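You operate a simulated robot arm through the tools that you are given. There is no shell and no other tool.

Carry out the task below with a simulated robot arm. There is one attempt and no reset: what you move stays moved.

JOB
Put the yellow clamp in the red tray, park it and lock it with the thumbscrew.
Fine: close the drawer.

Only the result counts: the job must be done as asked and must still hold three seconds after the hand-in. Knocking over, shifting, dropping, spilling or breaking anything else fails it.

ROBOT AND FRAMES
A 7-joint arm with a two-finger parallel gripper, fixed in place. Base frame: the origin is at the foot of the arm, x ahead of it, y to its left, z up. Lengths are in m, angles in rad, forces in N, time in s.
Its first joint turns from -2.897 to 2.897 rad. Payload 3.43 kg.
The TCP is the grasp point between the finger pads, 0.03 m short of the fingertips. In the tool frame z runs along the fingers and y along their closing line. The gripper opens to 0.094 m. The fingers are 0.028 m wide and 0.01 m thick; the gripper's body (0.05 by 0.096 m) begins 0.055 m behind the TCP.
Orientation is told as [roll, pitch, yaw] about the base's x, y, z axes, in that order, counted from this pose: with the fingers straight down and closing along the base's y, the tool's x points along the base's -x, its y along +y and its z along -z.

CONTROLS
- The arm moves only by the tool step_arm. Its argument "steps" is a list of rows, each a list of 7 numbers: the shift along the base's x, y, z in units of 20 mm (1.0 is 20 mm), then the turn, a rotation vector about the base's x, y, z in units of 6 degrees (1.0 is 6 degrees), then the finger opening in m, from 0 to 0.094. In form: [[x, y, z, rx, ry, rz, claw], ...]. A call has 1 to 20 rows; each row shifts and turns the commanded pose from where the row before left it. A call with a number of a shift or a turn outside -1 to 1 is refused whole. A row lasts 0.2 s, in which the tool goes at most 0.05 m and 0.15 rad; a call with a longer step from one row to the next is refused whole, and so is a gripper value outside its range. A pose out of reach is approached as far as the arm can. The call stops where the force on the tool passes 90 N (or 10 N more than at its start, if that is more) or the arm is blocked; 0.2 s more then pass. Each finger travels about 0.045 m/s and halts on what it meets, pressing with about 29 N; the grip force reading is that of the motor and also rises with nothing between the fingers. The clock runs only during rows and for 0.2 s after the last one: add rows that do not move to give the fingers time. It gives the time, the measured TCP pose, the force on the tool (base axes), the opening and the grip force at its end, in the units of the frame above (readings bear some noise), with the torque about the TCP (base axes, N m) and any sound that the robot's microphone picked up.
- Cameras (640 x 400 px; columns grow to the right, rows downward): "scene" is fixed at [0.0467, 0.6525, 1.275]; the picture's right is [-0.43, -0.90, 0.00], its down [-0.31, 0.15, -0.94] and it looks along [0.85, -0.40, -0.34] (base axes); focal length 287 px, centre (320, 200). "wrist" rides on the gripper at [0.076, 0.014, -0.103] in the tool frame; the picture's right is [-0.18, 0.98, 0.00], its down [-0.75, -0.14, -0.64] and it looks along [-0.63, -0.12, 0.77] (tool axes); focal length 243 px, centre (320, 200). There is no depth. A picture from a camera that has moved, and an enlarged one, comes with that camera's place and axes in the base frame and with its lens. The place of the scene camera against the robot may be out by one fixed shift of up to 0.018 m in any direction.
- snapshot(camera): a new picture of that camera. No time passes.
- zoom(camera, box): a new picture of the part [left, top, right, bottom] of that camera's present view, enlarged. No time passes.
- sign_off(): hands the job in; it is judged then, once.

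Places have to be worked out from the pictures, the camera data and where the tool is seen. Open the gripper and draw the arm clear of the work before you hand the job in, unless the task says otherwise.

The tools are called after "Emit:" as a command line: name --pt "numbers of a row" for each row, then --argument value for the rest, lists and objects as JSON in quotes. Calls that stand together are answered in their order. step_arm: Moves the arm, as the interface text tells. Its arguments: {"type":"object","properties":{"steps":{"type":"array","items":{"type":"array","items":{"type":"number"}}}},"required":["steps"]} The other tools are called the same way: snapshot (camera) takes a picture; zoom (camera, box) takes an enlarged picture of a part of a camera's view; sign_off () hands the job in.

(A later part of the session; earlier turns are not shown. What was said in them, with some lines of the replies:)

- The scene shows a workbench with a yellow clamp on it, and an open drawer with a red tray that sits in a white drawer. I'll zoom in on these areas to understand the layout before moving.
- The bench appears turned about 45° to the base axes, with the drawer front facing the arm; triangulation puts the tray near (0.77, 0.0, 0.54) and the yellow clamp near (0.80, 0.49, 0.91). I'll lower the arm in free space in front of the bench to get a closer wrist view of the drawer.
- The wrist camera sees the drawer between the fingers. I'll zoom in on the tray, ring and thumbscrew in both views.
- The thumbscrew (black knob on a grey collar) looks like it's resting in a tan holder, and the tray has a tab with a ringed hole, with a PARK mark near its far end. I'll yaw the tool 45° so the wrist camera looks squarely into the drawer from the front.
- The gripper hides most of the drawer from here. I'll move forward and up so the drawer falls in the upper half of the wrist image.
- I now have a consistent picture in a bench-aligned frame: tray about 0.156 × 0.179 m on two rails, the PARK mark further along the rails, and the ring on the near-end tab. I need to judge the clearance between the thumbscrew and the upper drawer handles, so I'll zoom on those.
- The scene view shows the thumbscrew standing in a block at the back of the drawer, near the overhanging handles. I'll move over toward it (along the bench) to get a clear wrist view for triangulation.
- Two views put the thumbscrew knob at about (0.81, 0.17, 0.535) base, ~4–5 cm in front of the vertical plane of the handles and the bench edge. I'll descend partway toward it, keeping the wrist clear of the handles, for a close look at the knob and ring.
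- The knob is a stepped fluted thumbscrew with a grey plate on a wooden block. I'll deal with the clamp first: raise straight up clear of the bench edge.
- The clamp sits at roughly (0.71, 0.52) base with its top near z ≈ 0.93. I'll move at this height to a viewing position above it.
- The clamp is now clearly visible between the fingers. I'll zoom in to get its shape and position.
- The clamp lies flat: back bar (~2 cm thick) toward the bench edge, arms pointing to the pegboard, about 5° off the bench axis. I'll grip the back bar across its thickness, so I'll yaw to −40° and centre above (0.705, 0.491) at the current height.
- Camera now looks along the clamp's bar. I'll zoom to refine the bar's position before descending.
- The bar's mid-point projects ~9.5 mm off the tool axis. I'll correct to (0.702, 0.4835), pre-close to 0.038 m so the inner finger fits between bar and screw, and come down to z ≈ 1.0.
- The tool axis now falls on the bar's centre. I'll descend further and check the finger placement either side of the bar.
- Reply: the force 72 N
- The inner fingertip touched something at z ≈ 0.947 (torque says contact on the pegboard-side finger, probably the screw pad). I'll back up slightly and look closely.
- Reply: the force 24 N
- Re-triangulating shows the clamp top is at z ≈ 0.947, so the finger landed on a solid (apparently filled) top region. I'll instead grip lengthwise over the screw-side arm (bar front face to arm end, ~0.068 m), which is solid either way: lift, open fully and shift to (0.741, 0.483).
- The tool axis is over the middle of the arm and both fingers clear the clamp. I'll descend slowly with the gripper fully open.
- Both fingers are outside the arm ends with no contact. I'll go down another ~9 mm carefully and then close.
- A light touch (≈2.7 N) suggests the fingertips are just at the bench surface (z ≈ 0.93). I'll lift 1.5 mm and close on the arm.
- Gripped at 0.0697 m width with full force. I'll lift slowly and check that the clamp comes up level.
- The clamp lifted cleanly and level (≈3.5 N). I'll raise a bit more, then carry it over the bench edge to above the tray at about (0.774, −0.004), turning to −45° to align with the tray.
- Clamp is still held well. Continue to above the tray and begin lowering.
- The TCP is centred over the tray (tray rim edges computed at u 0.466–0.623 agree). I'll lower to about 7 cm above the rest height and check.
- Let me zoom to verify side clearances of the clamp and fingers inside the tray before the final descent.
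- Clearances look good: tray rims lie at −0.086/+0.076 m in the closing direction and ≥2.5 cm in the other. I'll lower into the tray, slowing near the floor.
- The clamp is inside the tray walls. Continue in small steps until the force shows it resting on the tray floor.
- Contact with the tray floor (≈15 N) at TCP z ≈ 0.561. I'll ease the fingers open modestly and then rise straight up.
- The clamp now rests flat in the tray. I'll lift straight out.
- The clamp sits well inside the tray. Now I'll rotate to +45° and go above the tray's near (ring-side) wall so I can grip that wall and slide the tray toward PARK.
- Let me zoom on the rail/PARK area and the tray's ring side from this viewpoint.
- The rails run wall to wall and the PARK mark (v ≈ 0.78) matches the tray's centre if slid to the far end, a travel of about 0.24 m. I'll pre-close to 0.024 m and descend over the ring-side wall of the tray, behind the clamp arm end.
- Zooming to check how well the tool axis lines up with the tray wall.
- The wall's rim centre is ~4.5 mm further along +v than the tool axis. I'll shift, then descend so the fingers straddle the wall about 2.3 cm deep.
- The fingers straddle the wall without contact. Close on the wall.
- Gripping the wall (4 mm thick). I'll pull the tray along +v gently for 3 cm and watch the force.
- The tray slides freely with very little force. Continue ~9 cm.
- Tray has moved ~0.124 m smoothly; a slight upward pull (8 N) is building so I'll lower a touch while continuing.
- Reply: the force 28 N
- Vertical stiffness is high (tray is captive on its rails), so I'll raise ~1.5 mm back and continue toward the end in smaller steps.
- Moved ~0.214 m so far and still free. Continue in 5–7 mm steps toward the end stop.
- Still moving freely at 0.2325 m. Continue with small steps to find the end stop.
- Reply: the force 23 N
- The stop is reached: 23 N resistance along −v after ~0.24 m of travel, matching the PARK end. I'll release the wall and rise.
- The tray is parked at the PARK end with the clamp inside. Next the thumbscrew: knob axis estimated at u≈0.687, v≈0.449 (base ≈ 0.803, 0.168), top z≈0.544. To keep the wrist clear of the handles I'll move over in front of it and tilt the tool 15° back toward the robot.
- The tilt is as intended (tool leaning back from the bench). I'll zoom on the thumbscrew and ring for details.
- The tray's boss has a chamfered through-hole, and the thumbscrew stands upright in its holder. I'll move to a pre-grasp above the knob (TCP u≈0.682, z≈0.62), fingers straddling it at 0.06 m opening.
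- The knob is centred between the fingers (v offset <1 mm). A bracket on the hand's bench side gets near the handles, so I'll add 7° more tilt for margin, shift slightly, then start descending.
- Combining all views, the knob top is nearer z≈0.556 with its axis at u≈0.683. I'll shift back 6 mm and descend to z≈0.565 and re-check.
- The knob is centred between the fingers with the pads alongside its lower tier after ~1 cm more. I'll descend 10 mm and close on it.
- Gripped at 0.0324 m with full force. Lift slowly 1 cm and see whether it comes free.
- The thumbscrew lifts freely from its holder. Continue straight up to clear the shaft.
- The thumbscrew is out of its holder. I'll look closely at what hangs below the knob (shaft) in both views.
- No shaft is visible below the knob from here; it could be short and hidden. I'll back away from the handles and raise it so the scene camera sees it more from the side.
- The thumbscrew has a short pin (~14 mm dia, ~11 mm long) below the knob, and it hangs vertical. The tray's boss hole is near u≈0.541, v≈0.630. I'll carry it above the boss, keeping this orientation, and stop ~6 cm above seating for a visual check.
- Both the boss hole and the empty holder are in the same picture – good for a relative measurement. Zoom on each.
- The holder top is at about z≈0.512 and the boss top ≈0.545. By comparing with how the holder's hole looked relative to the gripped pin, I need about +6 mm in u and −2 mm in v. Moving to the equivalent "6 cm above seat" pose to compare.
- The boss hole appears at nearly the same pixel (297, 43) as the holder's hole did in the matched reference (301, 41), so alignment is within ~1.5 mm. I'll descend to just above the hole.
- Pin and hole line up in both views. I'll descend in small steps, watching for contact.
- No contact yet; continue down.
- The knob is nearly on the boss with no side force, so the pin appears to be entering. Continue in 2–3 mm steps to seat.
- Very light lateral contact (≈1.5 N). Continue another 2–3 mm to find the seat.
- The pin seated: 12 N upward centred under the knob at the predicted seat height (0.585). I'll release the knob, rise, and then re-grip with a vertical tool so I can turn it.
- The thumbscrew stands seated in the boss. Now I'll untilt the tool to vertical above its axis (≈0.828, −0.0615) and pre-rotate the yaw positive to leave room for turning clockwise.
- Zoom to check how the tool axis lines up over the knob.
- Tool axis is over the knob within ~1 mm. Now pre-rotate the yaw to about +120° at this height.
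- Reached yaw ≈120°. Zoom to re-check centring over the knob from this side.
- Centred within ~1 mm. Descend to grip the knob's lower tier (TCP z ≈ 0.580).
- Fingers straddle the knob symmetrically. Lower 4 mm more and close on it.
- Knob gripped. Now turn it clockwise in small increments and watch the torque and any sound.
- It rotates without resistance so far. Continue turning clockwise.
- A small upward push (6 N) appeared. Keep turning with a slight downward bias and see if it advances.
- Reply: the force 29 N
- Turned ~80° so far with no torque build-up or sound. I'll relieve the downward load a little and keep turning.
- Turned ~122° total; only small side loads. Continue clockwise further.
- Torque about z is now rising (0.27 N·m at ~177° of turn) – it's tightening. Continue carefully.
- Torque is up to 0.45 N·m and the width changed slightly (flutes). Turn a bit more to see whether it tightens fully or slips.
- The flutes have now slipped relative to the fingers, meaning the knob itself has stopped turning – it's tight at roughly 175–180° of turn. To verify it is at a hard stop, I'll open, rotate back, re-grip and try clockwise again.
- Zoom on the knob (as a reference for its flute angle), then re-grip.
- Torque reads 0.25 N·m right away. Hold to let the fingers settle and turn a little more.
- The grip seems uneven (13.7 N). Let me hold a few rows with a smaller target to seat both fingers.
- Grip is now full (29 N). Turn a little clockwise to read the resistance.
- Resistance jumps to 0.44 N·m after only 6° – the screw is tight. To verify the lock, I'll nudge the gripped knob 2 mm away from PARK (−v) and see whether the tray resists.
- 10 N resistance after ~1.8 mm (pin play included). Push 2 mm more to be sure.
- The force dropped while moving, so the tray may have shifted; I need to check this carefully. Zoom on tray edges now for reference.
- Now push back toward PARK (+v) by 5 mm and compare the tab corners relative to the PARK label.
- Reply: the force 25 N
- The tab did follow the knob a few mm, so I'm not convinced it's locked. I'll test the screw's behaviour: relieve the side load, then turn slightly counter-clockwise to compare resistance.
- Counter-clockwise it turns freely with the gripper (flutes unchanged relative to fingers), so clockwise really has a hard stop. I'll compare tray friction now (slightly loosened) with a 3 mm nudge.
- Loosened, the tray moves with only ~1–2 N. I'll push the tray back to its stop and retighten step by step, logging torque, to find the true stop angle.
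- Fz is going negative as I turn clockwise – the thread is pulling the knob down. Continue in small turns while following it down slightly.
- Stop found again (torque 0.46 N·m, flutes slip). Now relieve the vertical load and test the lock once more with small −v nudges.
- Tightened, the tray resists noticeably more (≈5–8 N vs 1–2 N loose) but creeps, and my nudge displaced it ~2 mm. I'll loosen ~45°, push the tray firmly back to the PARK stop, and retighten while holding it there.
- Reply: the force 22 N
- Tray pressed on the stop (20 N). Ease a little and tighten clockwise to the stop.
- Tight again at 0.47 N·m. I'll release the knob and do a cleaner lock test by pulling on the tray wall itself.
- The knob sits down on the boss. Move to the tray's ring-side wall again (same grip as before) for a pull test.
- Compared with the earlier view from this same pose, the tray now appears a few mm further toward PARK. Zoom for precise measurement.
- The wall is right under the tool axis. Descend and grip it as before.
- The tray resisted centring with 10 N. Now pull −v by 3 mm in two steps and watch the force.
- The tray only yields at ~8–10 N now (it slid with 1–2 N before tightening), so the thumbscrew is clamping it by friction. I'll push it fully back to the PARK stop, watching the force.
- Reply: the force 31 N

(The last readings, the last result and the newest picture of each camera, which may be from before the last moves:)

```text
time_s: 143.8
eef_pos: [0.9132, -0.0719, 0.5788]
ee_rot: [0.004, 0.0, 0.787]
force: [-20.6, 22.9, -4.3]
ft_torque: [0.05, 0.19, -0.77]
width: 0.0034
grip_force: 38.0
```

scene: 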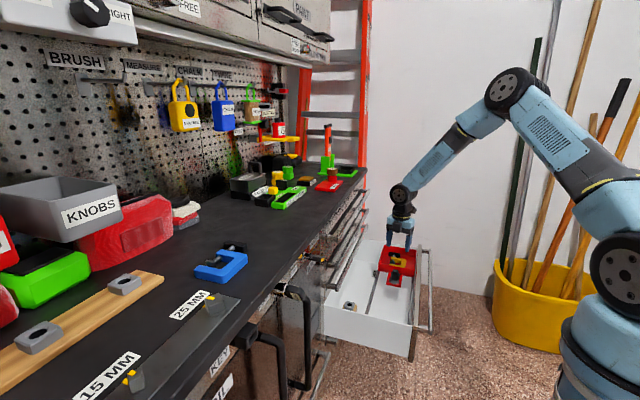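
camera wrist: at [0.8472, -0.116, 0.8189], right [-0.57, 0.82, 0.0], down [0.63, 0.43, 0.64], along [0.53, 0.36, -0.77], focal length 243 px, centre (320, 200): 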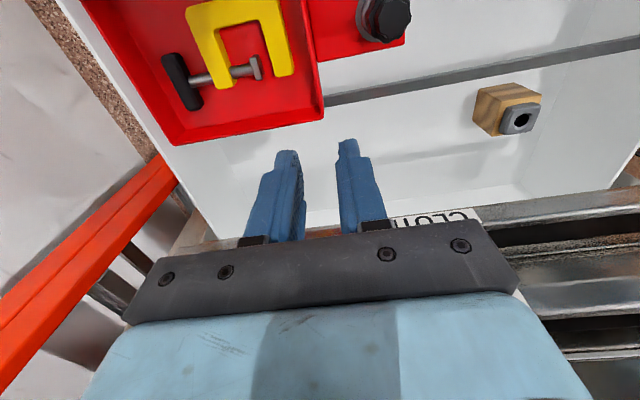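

Friction plateau ~11 N and then the stop (31 N) at the same place as before – the tray is back at PARK. Ease off, release the wall and rise.

Emit:
step_arm --pt "-0.05 0.05 0 0 0 0 0.0" --pt "0 0 0 0 0 0 0.01" --pt "0 0 0 0 0 0 0.022" --pt "0 0 0 0 0 0 0.022" --pt "0 0 0.5 0 0 0 0.022" --pt "0 0 0.9 0 0 0 0.022" --pt "0 0 0.95 0 0 0 0.022" --pt "0 0 0.95 0 0 0 0.022" --pt "0 0 0.95 0 0 0 0.022" --pt "0 0 0.95 0 0 0 0.022" --pt "0 0 0.95 0 0 0 0.022" --pt "0 0 0.95 0 0 0 0.022"

Emit:
snapshot --camera "wrist"

Emit:
zoom --camera "scene" --box '[330, 220, 440, 330]'

```text
time_s: 146.4
eef_pos: [0.9142, -0.0738, 0.7209]
ee_rot: [0.001, -0.003, 0.786]
force: [0.5, 0.0, 0.1]
ft_torque: [0.0, -0.01, 0.02]
width: 0.0221
grip_force: 0.1
```

```text
taken
camera wrist: at [0.8495, -0.1172, 0.8226], right [-0.56, 0.83, 0.0], down [0.63, 0.43, 0.64], along [0.53, 0.36, -0.77], focal length 243 px, centre (320, 200)
```

wrist: 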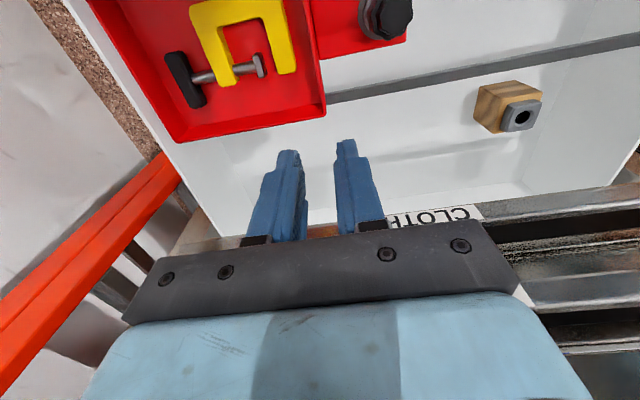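

```text
3.64 times, centred on (385, 275) of scene
camera zoom: at [0.0467, 0.6525, 1.275], right [-0.43, -0.9, 0.0], down [-0.31, 0.15, -0.94], along [0.85, -0.4, -0.34], focal length 1044 px, centre (84, -73)
```

zoom: 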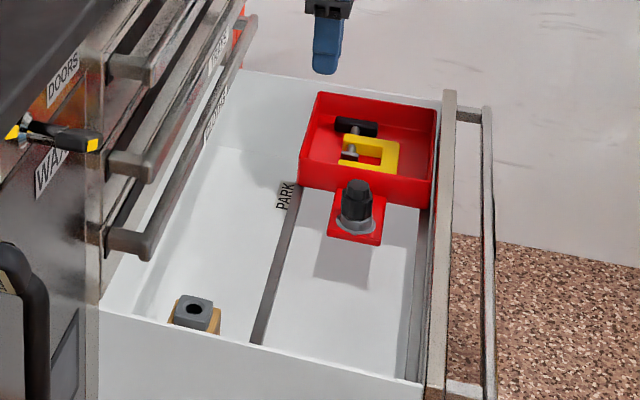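

Tray parked with clamp inside, thumbscrew seated and tight. Next, close the drawer: I'll bring the closed gripper to the front of the drawer handle (u≈0.40, z≈0.57) and tilt it 35° back so the hand stays clear of the upper handles.

Emit:
step_arm --pt "-0.958 -0.477 0 0 0 0 0.01" --pt "-0.958 -0.477 0 0 0 0 0.0" --pt "-0.958 -0.477 0 0 0 0 0.0" --pt "-0.958 -0.477 0 0 0 0 0.0" --pt "-0.958 -0.477 0 0 0 0 0.0" --pt "-0.958 -0.477 0 0 0 0 0.0" --pt "-0.958 -0.477 0 0 0 0 0.0" --pt "-0.958 -0.477 0 0 0 0 0.0" --pt "-0.958 -0.477 0 0 0 0 0.0" --pt "-0.958 -0.477 0 0 0 0 0.0" --pt "-0.958 -0.477 0 0 0 0 0.0" --pt "-0.958 -0.477 0 0 0 0 0.0" --pt "-0.958 -0.477 0 0 0 0 0.0"

Emit:
step_arm --pt "0 0 0 0.6875 -0.6875 0 0.0" --pt "0 0 0 0.6875 -0.6875 0 0.0" --pt "0 0 0 0.6875 -0.6875 0 0.0" --pt "0 0 0 0.6875 -0.6875 0 0.0" --pt "0 0 0 0.6875 -0.6875 0 0.0" --pt "0 0 0 0.6875 -0.6875 0 0.0"

Emit:
snapshot --camera "wrist"

Emit:
snapshot --camera "scene"

```text
time_s: 149.2
eef_pos: [0.6626, -0.1978, 0.7212]
ee_rot: [-0.001, -0.002, 0.784]
force: [1.2, 0.2, -0.7]
ft_torque: [-0.04, 0.01, -0.01]
width: 0.0
grip_force: 28.6
```

```text
time_s: 150.6
eef_pos: [0.6645, -0.1967, 0.7227]
ee_rot: [0.001, -0.613, 0.786]
force: [0.3, -0.8, 0.2]
ft_torque: [-0.01, 0.02, -0.01]
width: 0.0001
grip_force: 29.5
```

```text
taken
camera wrist: at [0.5674, -0.2727, 0.7613], right [-0.59, 0.8, 0.11], down [0.27, 0.08, 0.96], along [0.76, 0.59, -0.26], focal length 243 px, centre (320, 200)
```

wrist: 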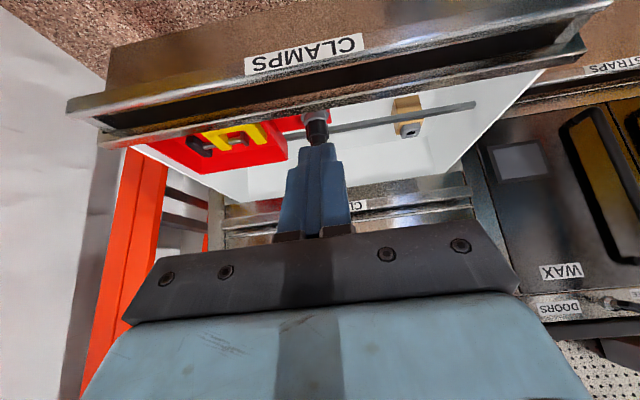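

```text
taken
```

scene: 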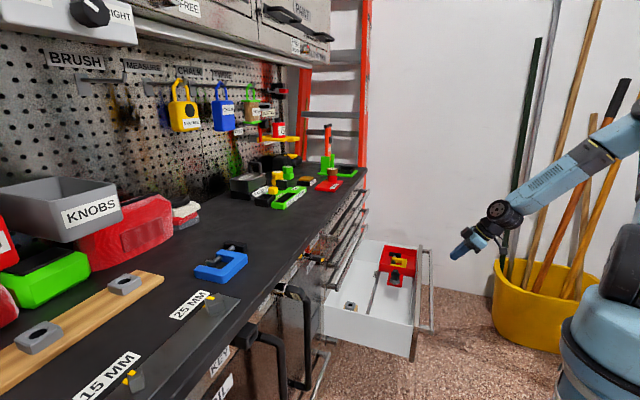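

The handle bar is at u≈0.391, z≈0.575 and the panel behind it at u≈0.425. I'll lower in front of the bar so it will meet the finger faces near the TCP height.

Emit:
step_arm --pt "0 0 -0.94 0 0 0 0.0" --pt "0 0 -0.94 0 0 0 0.0" --pt "0 0 -0.94 0 0 0 0.0" --pt "0 0 -0.94 0 0 0 0.0" --pt "0 0 -0.94 0 0 0 0.0" --pt "0 0 -0.94 0 0 0 0.0" --pt "0 0 -0.94 0 0 0 0.0" --pt "0 0 -0.94 0 0 0 0.0"

Emit:
snapshot --camera "wrist"

Emit:
zoom --camera "scene" --box '[360, 220, 520, 350]'

```text
time_s: 152.4
eef_pos: [0.6636, -0.1977, 0.5682]
ee_rot: [0.001, -0.61, 0.786]
force: [-0.4, 0.7, 0.3]
ft_torque: [0.04, 0.0, -0.01]
width: 0.0
grip_force: 29.0
```

```text
taken
camera wrist: at [0.5669, -0.273, 0.6097], right [-0.59, 0.8, 0.11], down [0.28, 0.08, 0.96], along [0.76, 0.59, -0.27], focal length 243 px, centre (320, 200)
```

wrist: 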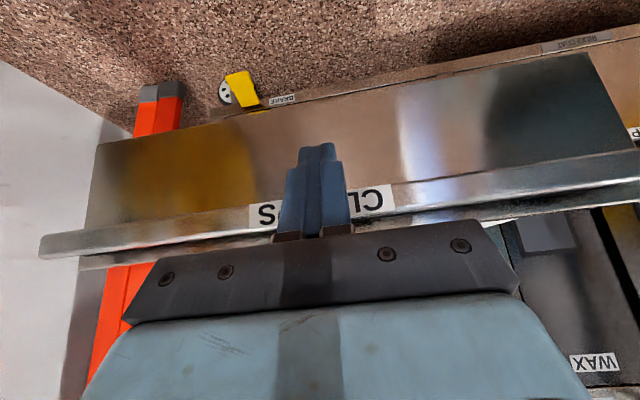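

```text
3.08 times, centred on (440, 285) of scene
camera zoom: at [0.0467, 0.6525, 1.275], right [-0.43, -0.9, 0.0], down [-0.31, 0.15, -0.94], along [0.85, -0.4, -0.34], focal length 883 px, centre (-49, -62)
```

zoom: 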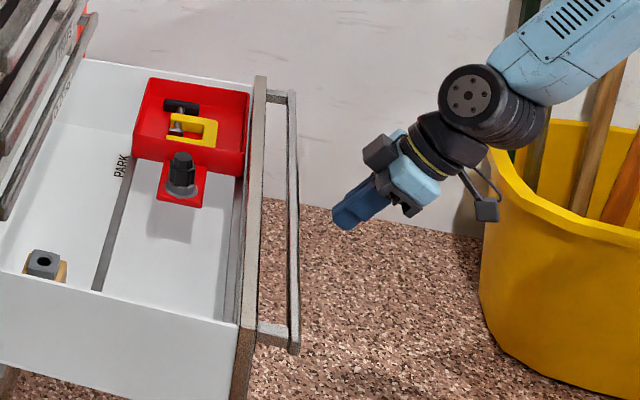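

The bar (z≈0.566) is level with the TCP. Now advance in +u until contact.

Emit:
step_arm --pt "0.35 0.35 0 0 0 0 0.0" --pt "0.35 0.35 0 0 0 0 0.0" --pt "0.35 0.35 0 0 0 0 0.0" --pt "0.3 0.3 0 0 0 0 0.0"

Emit:
step_arm --pt "0.2 0.2 0 0 0 0 0.0" --pt "0.2 0.2 0 0 0 0 0.0" --pt "0.2 0.2 0 0 0 0 0.0"

Emit:
zoom --camera "scene" --box '[360, 220, 520, 350]'

```text
time_s: 153.4
eef_pos: [0.6897, -0.1698, 0.5709]
ee_rot: [0.001, -0.61, 0.784]
force: [-1.1, -1.3, 0.4]
ft_torque: [0.0, 0.02, -0.02]
width: 0.0002
grip_force: 29.3
```

```text
time_s: 154.2
eef_pos: [0.7018, -0.1566, 0.5688]
ee_rot: [0.002, -0.611, 0.785]
force: [-0.4, 0.1, 0.1]
ft_torque: [0.02, 0.02, -0.01]
width: 0.0
grip_force: 28.8
```

```text
3.08 times, centred on (440, 285) of scene
camera zoom: at [0.0467, 0.6525, 1.275], right [-0.43, -0.9, 0.0], down [-0.31, 0.15, -0.94], along [0.85, -0.4, -0.34], focal length 883 px, centre (-49, -62)
```

zoom: 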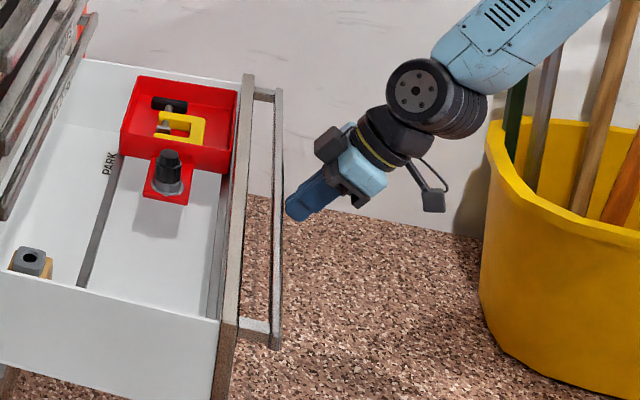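

The drawer slides easily and contents ride along steadily. Continue pushing slowly.

Emit:
step_arm --pt "0.25 0.25 0 0 0 0 0.0" --pt "0.27 0.27 0 0 0 0 0.0" --pt "0.28 0.28 0 0 0 0 0.0" --pt "0.28 0.28 0 0 0 0 0.0" --pt "0.28 0.28 0 0 0 0 0.0" --pt "0.28 0.28 0 0 0 0 0.0" --pt "0.28 0.28 0 0 0 0 0.0" --pt "0.28 0.28 0 0 0 0 0.0" --pt "0.28 0.28 0 0 0 0 0.0" --pt "0.28 0.28 0 0 0 0 0.0" --pt "0.28 0.28 0 0 0 0 0.0" --pt "0.28 0.28 0 0 0 0 0.0" --pt "0.28 0.28 0 0 0 0 0.0" --pt "0.28 0.28 0 0 0 0 0.0"

Emit:
snapshot --camera "scene"

Emit:
snapshot --camera "wrist"

```text
time_s: 157.2
eef_pos: [0.7793, -0.0812, 0.5698]
ee_rot: [0.002, -0.612, 0.786]
force: [0.6, 0.4, -0.1]
ft_torque: [-0.02, 0.02, -0.02]
width: 0.0
grip_force: 28.7
```

```text
taken
```

scene: 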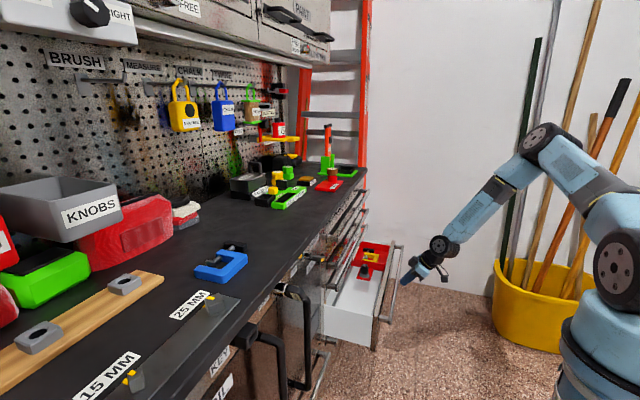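

```text
taken
camera wrist: at [0.6831, -0.1559, 0.6102], right [-0.59, 0.8, 0.11], down [0.28, 0.08, 0.96], along [0.76, 0.59, -0.27], focal length 243 px, centre (320, 200)
```

wrist: 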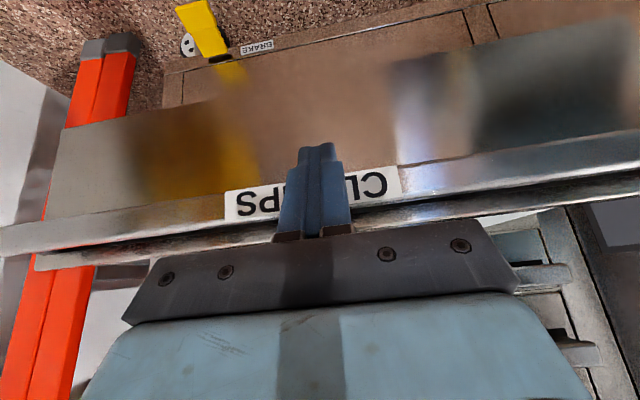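

Drawer is about a third closed, contents stable. Continue.

Emit:
step_arm --pt "0.28 0.28 0 0 0 0 0.0" --pt "0.28 0.28 0 0 0 0 0.0" --pt "0.28 0.28 0 0 0 0 0.0" --pt "0.28 0.28 0 0 0 0 0.0" --pt "0.28 0.28 0 0 0 0 0.0" --pt "0.28 0.28 0 0 0 0 0.0" --pt "0.28 0.28 0 0 0 0 0.0" --pt "0.28 0.28 0 0 0 0 0.0" --pt "0.28 0.28 0 0 0 0 0.0" --pt "0.28 0.28 0 0 0 0 0.0" --pt "0.28 0.28 0 0 0 0 0.0" --pt "0.28 0.28 0 0 0 0 0.0"

Emit:
zoom --camera "scene" --box '[300, 180, 460, 350]'

```text
time_s: 159.8
eef_pos: [0.8478, -0.0146, 0.5701]
ee_rot: [-0.001, -0.613, 0.785]
force: [0.0, 0.5, -0.4]
ft_torque: [-0.02, -0.01, -0.02]
width: 0.0001
grip_force: 28.7
```

```text
2.35 times, centred on (380, 265) of scene
camera zoom: at [0.0467, 0.6525, 1.275], right [-0.43, -0.9, 0.0], down [-0.31, 0.15, -0.94], along [0.85, -0.4, -0.34], focal length 675 px, centre (179, 47)
```

zoom: 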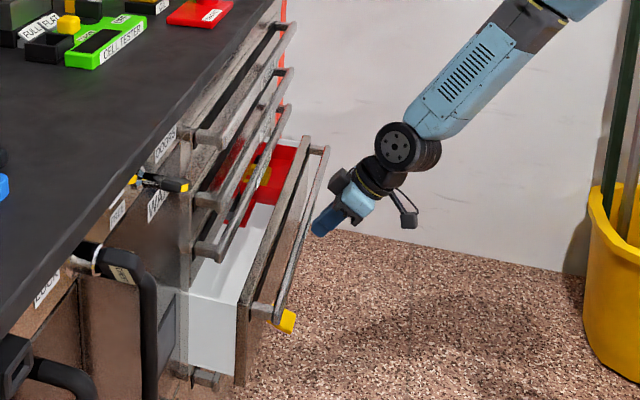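

Roughly 10–12 cm left. Continue slowly.

Emit:
step_arm --pt "0.28 0.28 0 0 0 0 0.0" --pt "0.28 0.28 0 0 0 0 0.0" --pt "0.28 0.28 0 0 0 0 0.0" --pt "0.28 0.28 0 0 0 0 0.0" --pt "0.28 0.28 0 0 0 0 0.0" --pt "0.28 0.28 0 0 0 0 0.0" --pt "0.28 0.28 0 0 0 0 0.0"

Emit:
zoom --camera "scene" --box '[300, 180, 460, 350]'

Emit:
snapshot --camera "wrist"

```text
time_s: 161.4
eef_pos: [0.8873, 0.0259, 0.5709]
ee_rot: [0.0, -0.611, 0.785]
force: [-0.1, -0.7, -0.6]
ft_torque: [0.01, 0.02, 0.02]
width: 0.0
grip_force: 28.4
```

```text
2.35 times, centred on (380, 265) of scene
camera zoom: at [0.0467, 0.6525, 1.275], right [-0.43, -0.9, 0.0], down [-0.31, 0.15, -0.94], along [0.85, -0.4, -0.34], focal length 675 px, centre (179, 47)
```

zoom: 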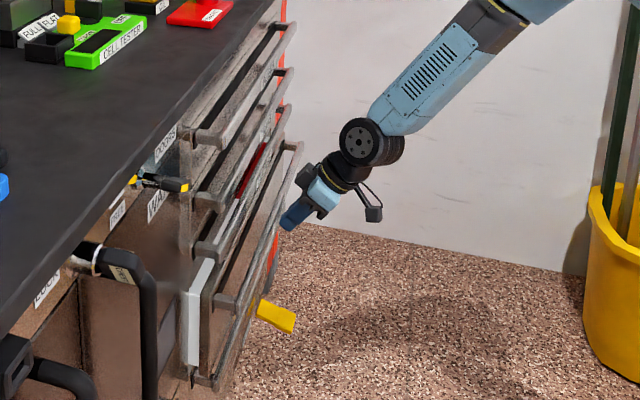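

```text
taken
camera wrist: at [0.7905, -0.0492, 0.6101], right [-0.59, 0.8, 0.11], down [0.28, 0.08, 0.96], along [0.76, 0.59, -0.27], focal length 243 px, centre (320, 200)
```

wrist: 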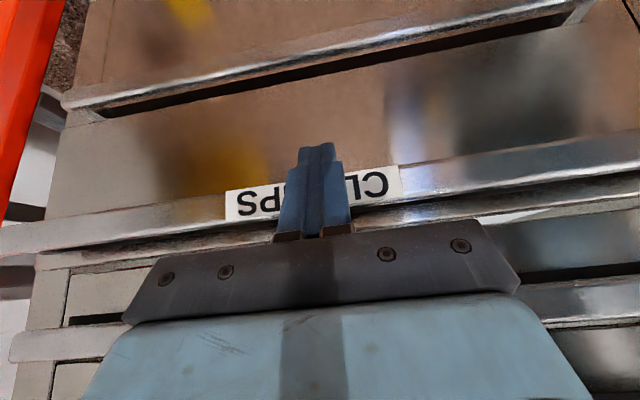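

Nearly closed. Continue with smaller steps, watching force for the end stop.

Emit:
step_arm --pt "0.2 0.2 0 0 0 0 0.0" --pt "0.2 0.2 0 0 0 0 0.0" --pt "0.2 0.2 0 0 0 0 0.0" --pt "0.2 0.2 0 0 0 0 0.0"

Emit:
zoom --camera "scene" --box '[300, 220, 400, 350]'

```text
time_s: 162.4
eef_pos: [0.9024, 0.0424, 0.5711]
ee_rot: [0.002, -0.611, 0.785]
force: [-0.9, -1.0, -0.8]
ft_torque: [-0.01, 0.01, -0.03]
width: 0.0
grip_force: 29.5
```

```text
3.08 times, centred on (350, 285) of scene
camera zoom: at [0.0467, 0.6525, 1.275], right [-0.43, -0.9, 0.0], down [-0.31, 0.15, -0.94], along [0.85, -0.4, -0.34], focal length 883 px, centre (228, -62)
```

zoom: 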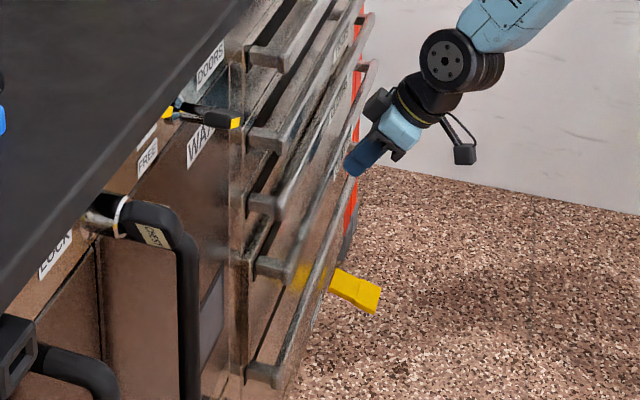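

Almost flush – the CLAMPS handle still seems slightly proud of the others. Continue pushing until the stop.

Emit:
step_arm --pt "0.15 0.15 0 0 0 0 0.0" --pt "0.15 0.15 0 0 0 0 0.0" --pt "0.15 0.15 0 0 0 0 0.0"

Emit:
zoom --camera "scene" --box '[320, 220, 400, 320]'

```text
time_s: 163.2
eef_pos: [0.91, 0.0482, 0.5692]
ee_rot: [0.002, -0.607, 0.784]
force: [-21.0, -18.2, 6.6]
ft_torque: [-0.21, 0.14, 0.1]
width: 0.0
grip_force: 28.9
```

```text
4.00 times, centred on (360, 270) of scene
camera zoom: at [0.0467, 0.6525, 1.275], right [-0.43, -0.9, 0.0], down [-0.31, 0.15, -0.94], along [0.85, -0.4, -0.34], focal length 1148 px, centre (160, -80)
```

zoom: 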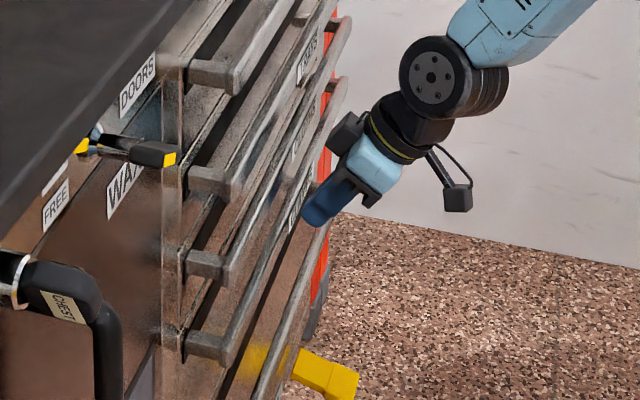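

Stop force ~28 N. Push 2 mm more to confirm it is the end stop rather than a catch.

Emit:
step_arm --pt "0.07 0.07 0 0 0 0 0.0" --pt "0 0 0 0 0 0 0.0"

Emit:
zoom --camera "scene" --box '[310, 190, 390, 320]'

Emit:
snapshot --camera "wrist"

```text
time_s: 163.8
eef_pos: [0.9105, 0.0478, 0.5693]
ee_rot: [0.003, -0.607, 0.783]
force: [-53.1, -41.2, 12.3]
ft_torque: [-0.68, 0.44, 0.22]
width: 0.0001
grip_force: 28.8
```

```text
3.08 times, centred on (350, 255) of scene
camera zoom: at [0.0467, 0.6525, 1.275], right [-0.43, -0.9, 0.0], down [-0.31, 0.15, -0.94], along [0.85, -0.4, -0.34], focal length 883 px, centre (228, 31)
```

zoom: 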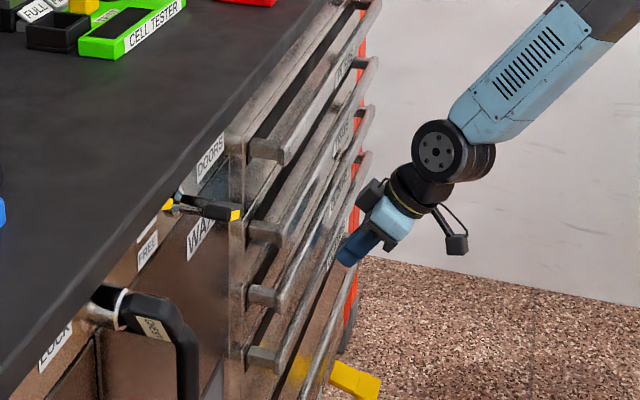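

```text
taken
camera wrist: at [0.8132, -0.0266, 0.6097], right [-0.59, 0.8, 0.11], down [0.28, 0.08, 0.96], along [0.76, 0.59, -0.27], focal length 243 px, centre (320, 200)
```

wrist: 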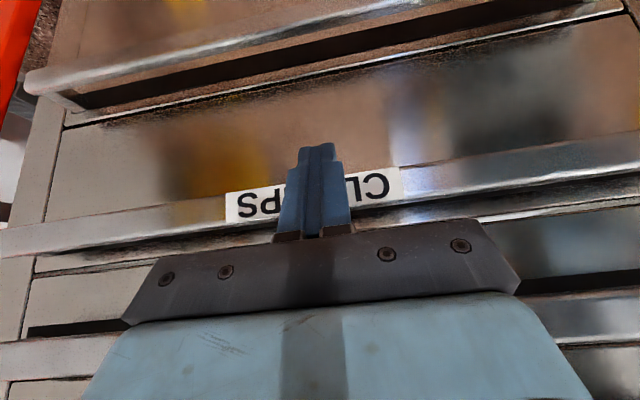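

67 N with no motion: the drawer is fully closed and its handle is in line with the others. Back the arm away gently.

Emit:
step_arm --pt "-0.07 -0.07 0 0 0 0 0.0" --pt "-0.1 -0.1 0 0 0 0 0.0" --pt "-0.3 -0.3 0 0 0 0 0.0" --pt "-0.6 -0.6 0 0 0 0 0.0" --pt "-0.7 -0.7 0 0 0 0 0.0" --pt "-0.7 -0.7 0 0 0 0 0.0" --pt "-0.7 -0.7 0 0 0 0 0.0" --pt "-0.7 -0.7 0 0 0 0 0.02" --pt "-0.7 -0.7 0.2 0 0 0 0.05" --pt "-0.7 -0.7 0.4 0 0 0 0.05"

Emit:
snapshot --camera "wrist"

Emit:
zoom --camera "scene" --box '[310, 190, 430, 330]'

```text
time_s: 166.0
eef_pos: [0.8079, -0.0528, 0.5832]
ee_rot: [0.0, -0.61, 0.788]
force: [0.3, 0.8, -0.3]
ft_torque: [-0.03, 0.0, 0.01]
width: 0.0499
grip_force: 0.0
```

```text
taken
camera wrist: at [0.7105, -0.1289, 0.6225], right [-0.59, 0.8, 0.11], down [0.28, 0.08, 0.96], along [0.76, 0.59, -0.27], focal length 243 px, centre (320, 200)
```

wrist: 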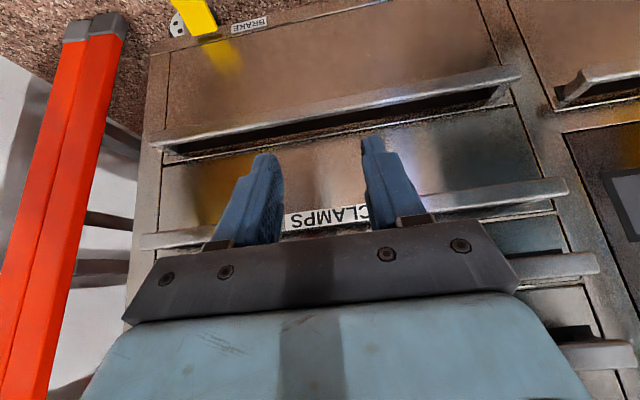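

```text
2.86 times, centred on (370, 260) of scene
camera zoom: at [0.0467, 0.6525, 1.275], right [-0.43, -0.9, 0.0], down [-0.31, 0.15, -0.94], along [0.85, -0.4, -0.34], focal length 820 px, centre (177, 29)
```

zoom: 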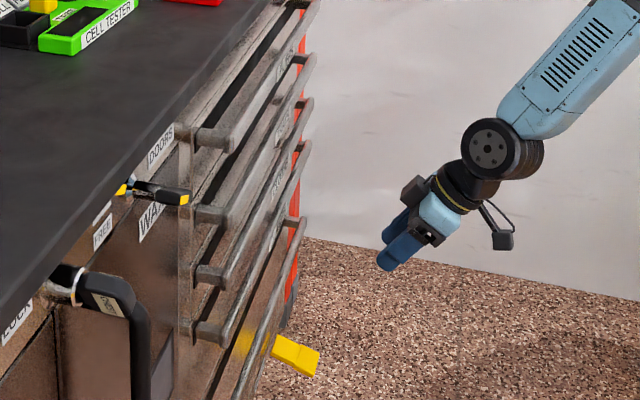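

The drawer is flush and everything else is undisturbed. I'll open the gripper and retract the arm up and clear of the work.

Emit:
step_arm --pt "-0.6 -0.6 0.5 -0.6 0.6 0 0.094" --pt "-0.6 -0.6 0.7 -0.6 0.6 0 0.094" --pt "-0.6 -0.6 0.9 -0.6 0.6 0 0.094" --pt "-0.5 -0.3 0.95 -0.6 0.6 0 0.094" --pt "-0.5 0 0.95 -0.6 0.6 0 0.094" --pt "-0.5 0 0.95 -0.6 0.6 0 0.094" --pt "-0.5 0 0.95 -0.52 0.52 0 0.094" --pt "-0.5 0 0.95 0 0 0 0.094" --pt "-0.5 0 0.95 0 0 0 0.094" --pt "-0.5 0 0.95 0 0 0 0.094" --pt "-0.5 0 0.95 0 0 0 0.094" --pt "-0.5 0 0.95 0 0 0 0.094" --pt "0 0 0.95 0 0 0 0.094" --pt "0 0 0.95 0 0 0 0.094"

Emit:
snapshot --camera "scene"

Emit:
snapshot --camera "wrist"

```text
time_s: 169.0
eef_pos: [0.6794, -0.096, 0.8315]
ee_rot: [0.0, 0.001, 0.784]
force: [-0.4, 0.1, -0.3]
ft_torque: [0.05, -0.01, 0.02]
width: 0.0941
grip_force: 0.0
```

```text
taken
```

scene: 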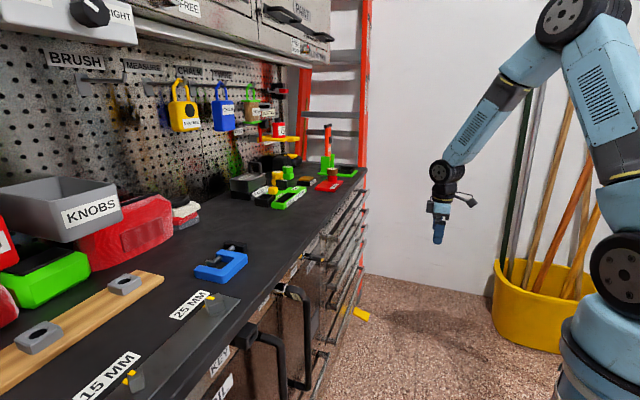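

```text
taken
camera wrist: at [0.615, -0.1384, 0.9338], right [-0.57, 0.82, 0.0], down [0.63, 0.43, 0.64], along [0.53, 0.36, -0.77], focal length 243 px, centre (320, 200)
```

wrist: 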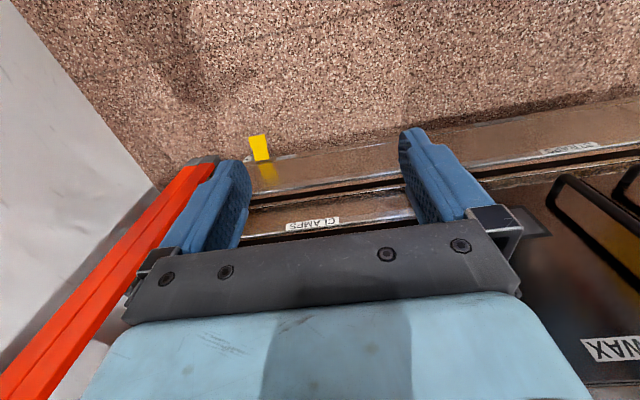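

The arm is clear, the gripper is open and the drawer is fully closed. The clamp is in the parked tray, and the thumbscrew is seated and turned to its stop. I'm handing in the job.

Emit:
sign_off

```text
The job is handed in.
```

I handed the job in with every step done, but I'm not sure the thumbscrew lock counts as fully locked.

- **Clamp:** the yellow clamp lies flat in the red tray. It was the only thing I took off the bench.
- **Parked:** the tray slid about 0.24 m to the far end of its rails, next to the PARK mark, and sits against the end stop.
- **Thumbscrew:** I moved it from its holder into the hole on the tray's tab and turned it clockwise about half a turn, to a hard stop. The fingers slip on the knob at about 0.45 N·m, so I couldn't tighten it further.
- **How well it holds:** the tray is clamped by friction, not held rigidly. It slid at 1–2 N before tightening and needs about 8–12 N now. My pull tests moved it a few millimetres, so I pushed it back against the stop afterwards. I heard no click or other sound.
- **Drawer:** it is fully closed. Pushing with 67 N moved it no further, and its handle lines up with the others. I couldn't see inside once it was shut.

The gripper is open and the arm is clear of the work.
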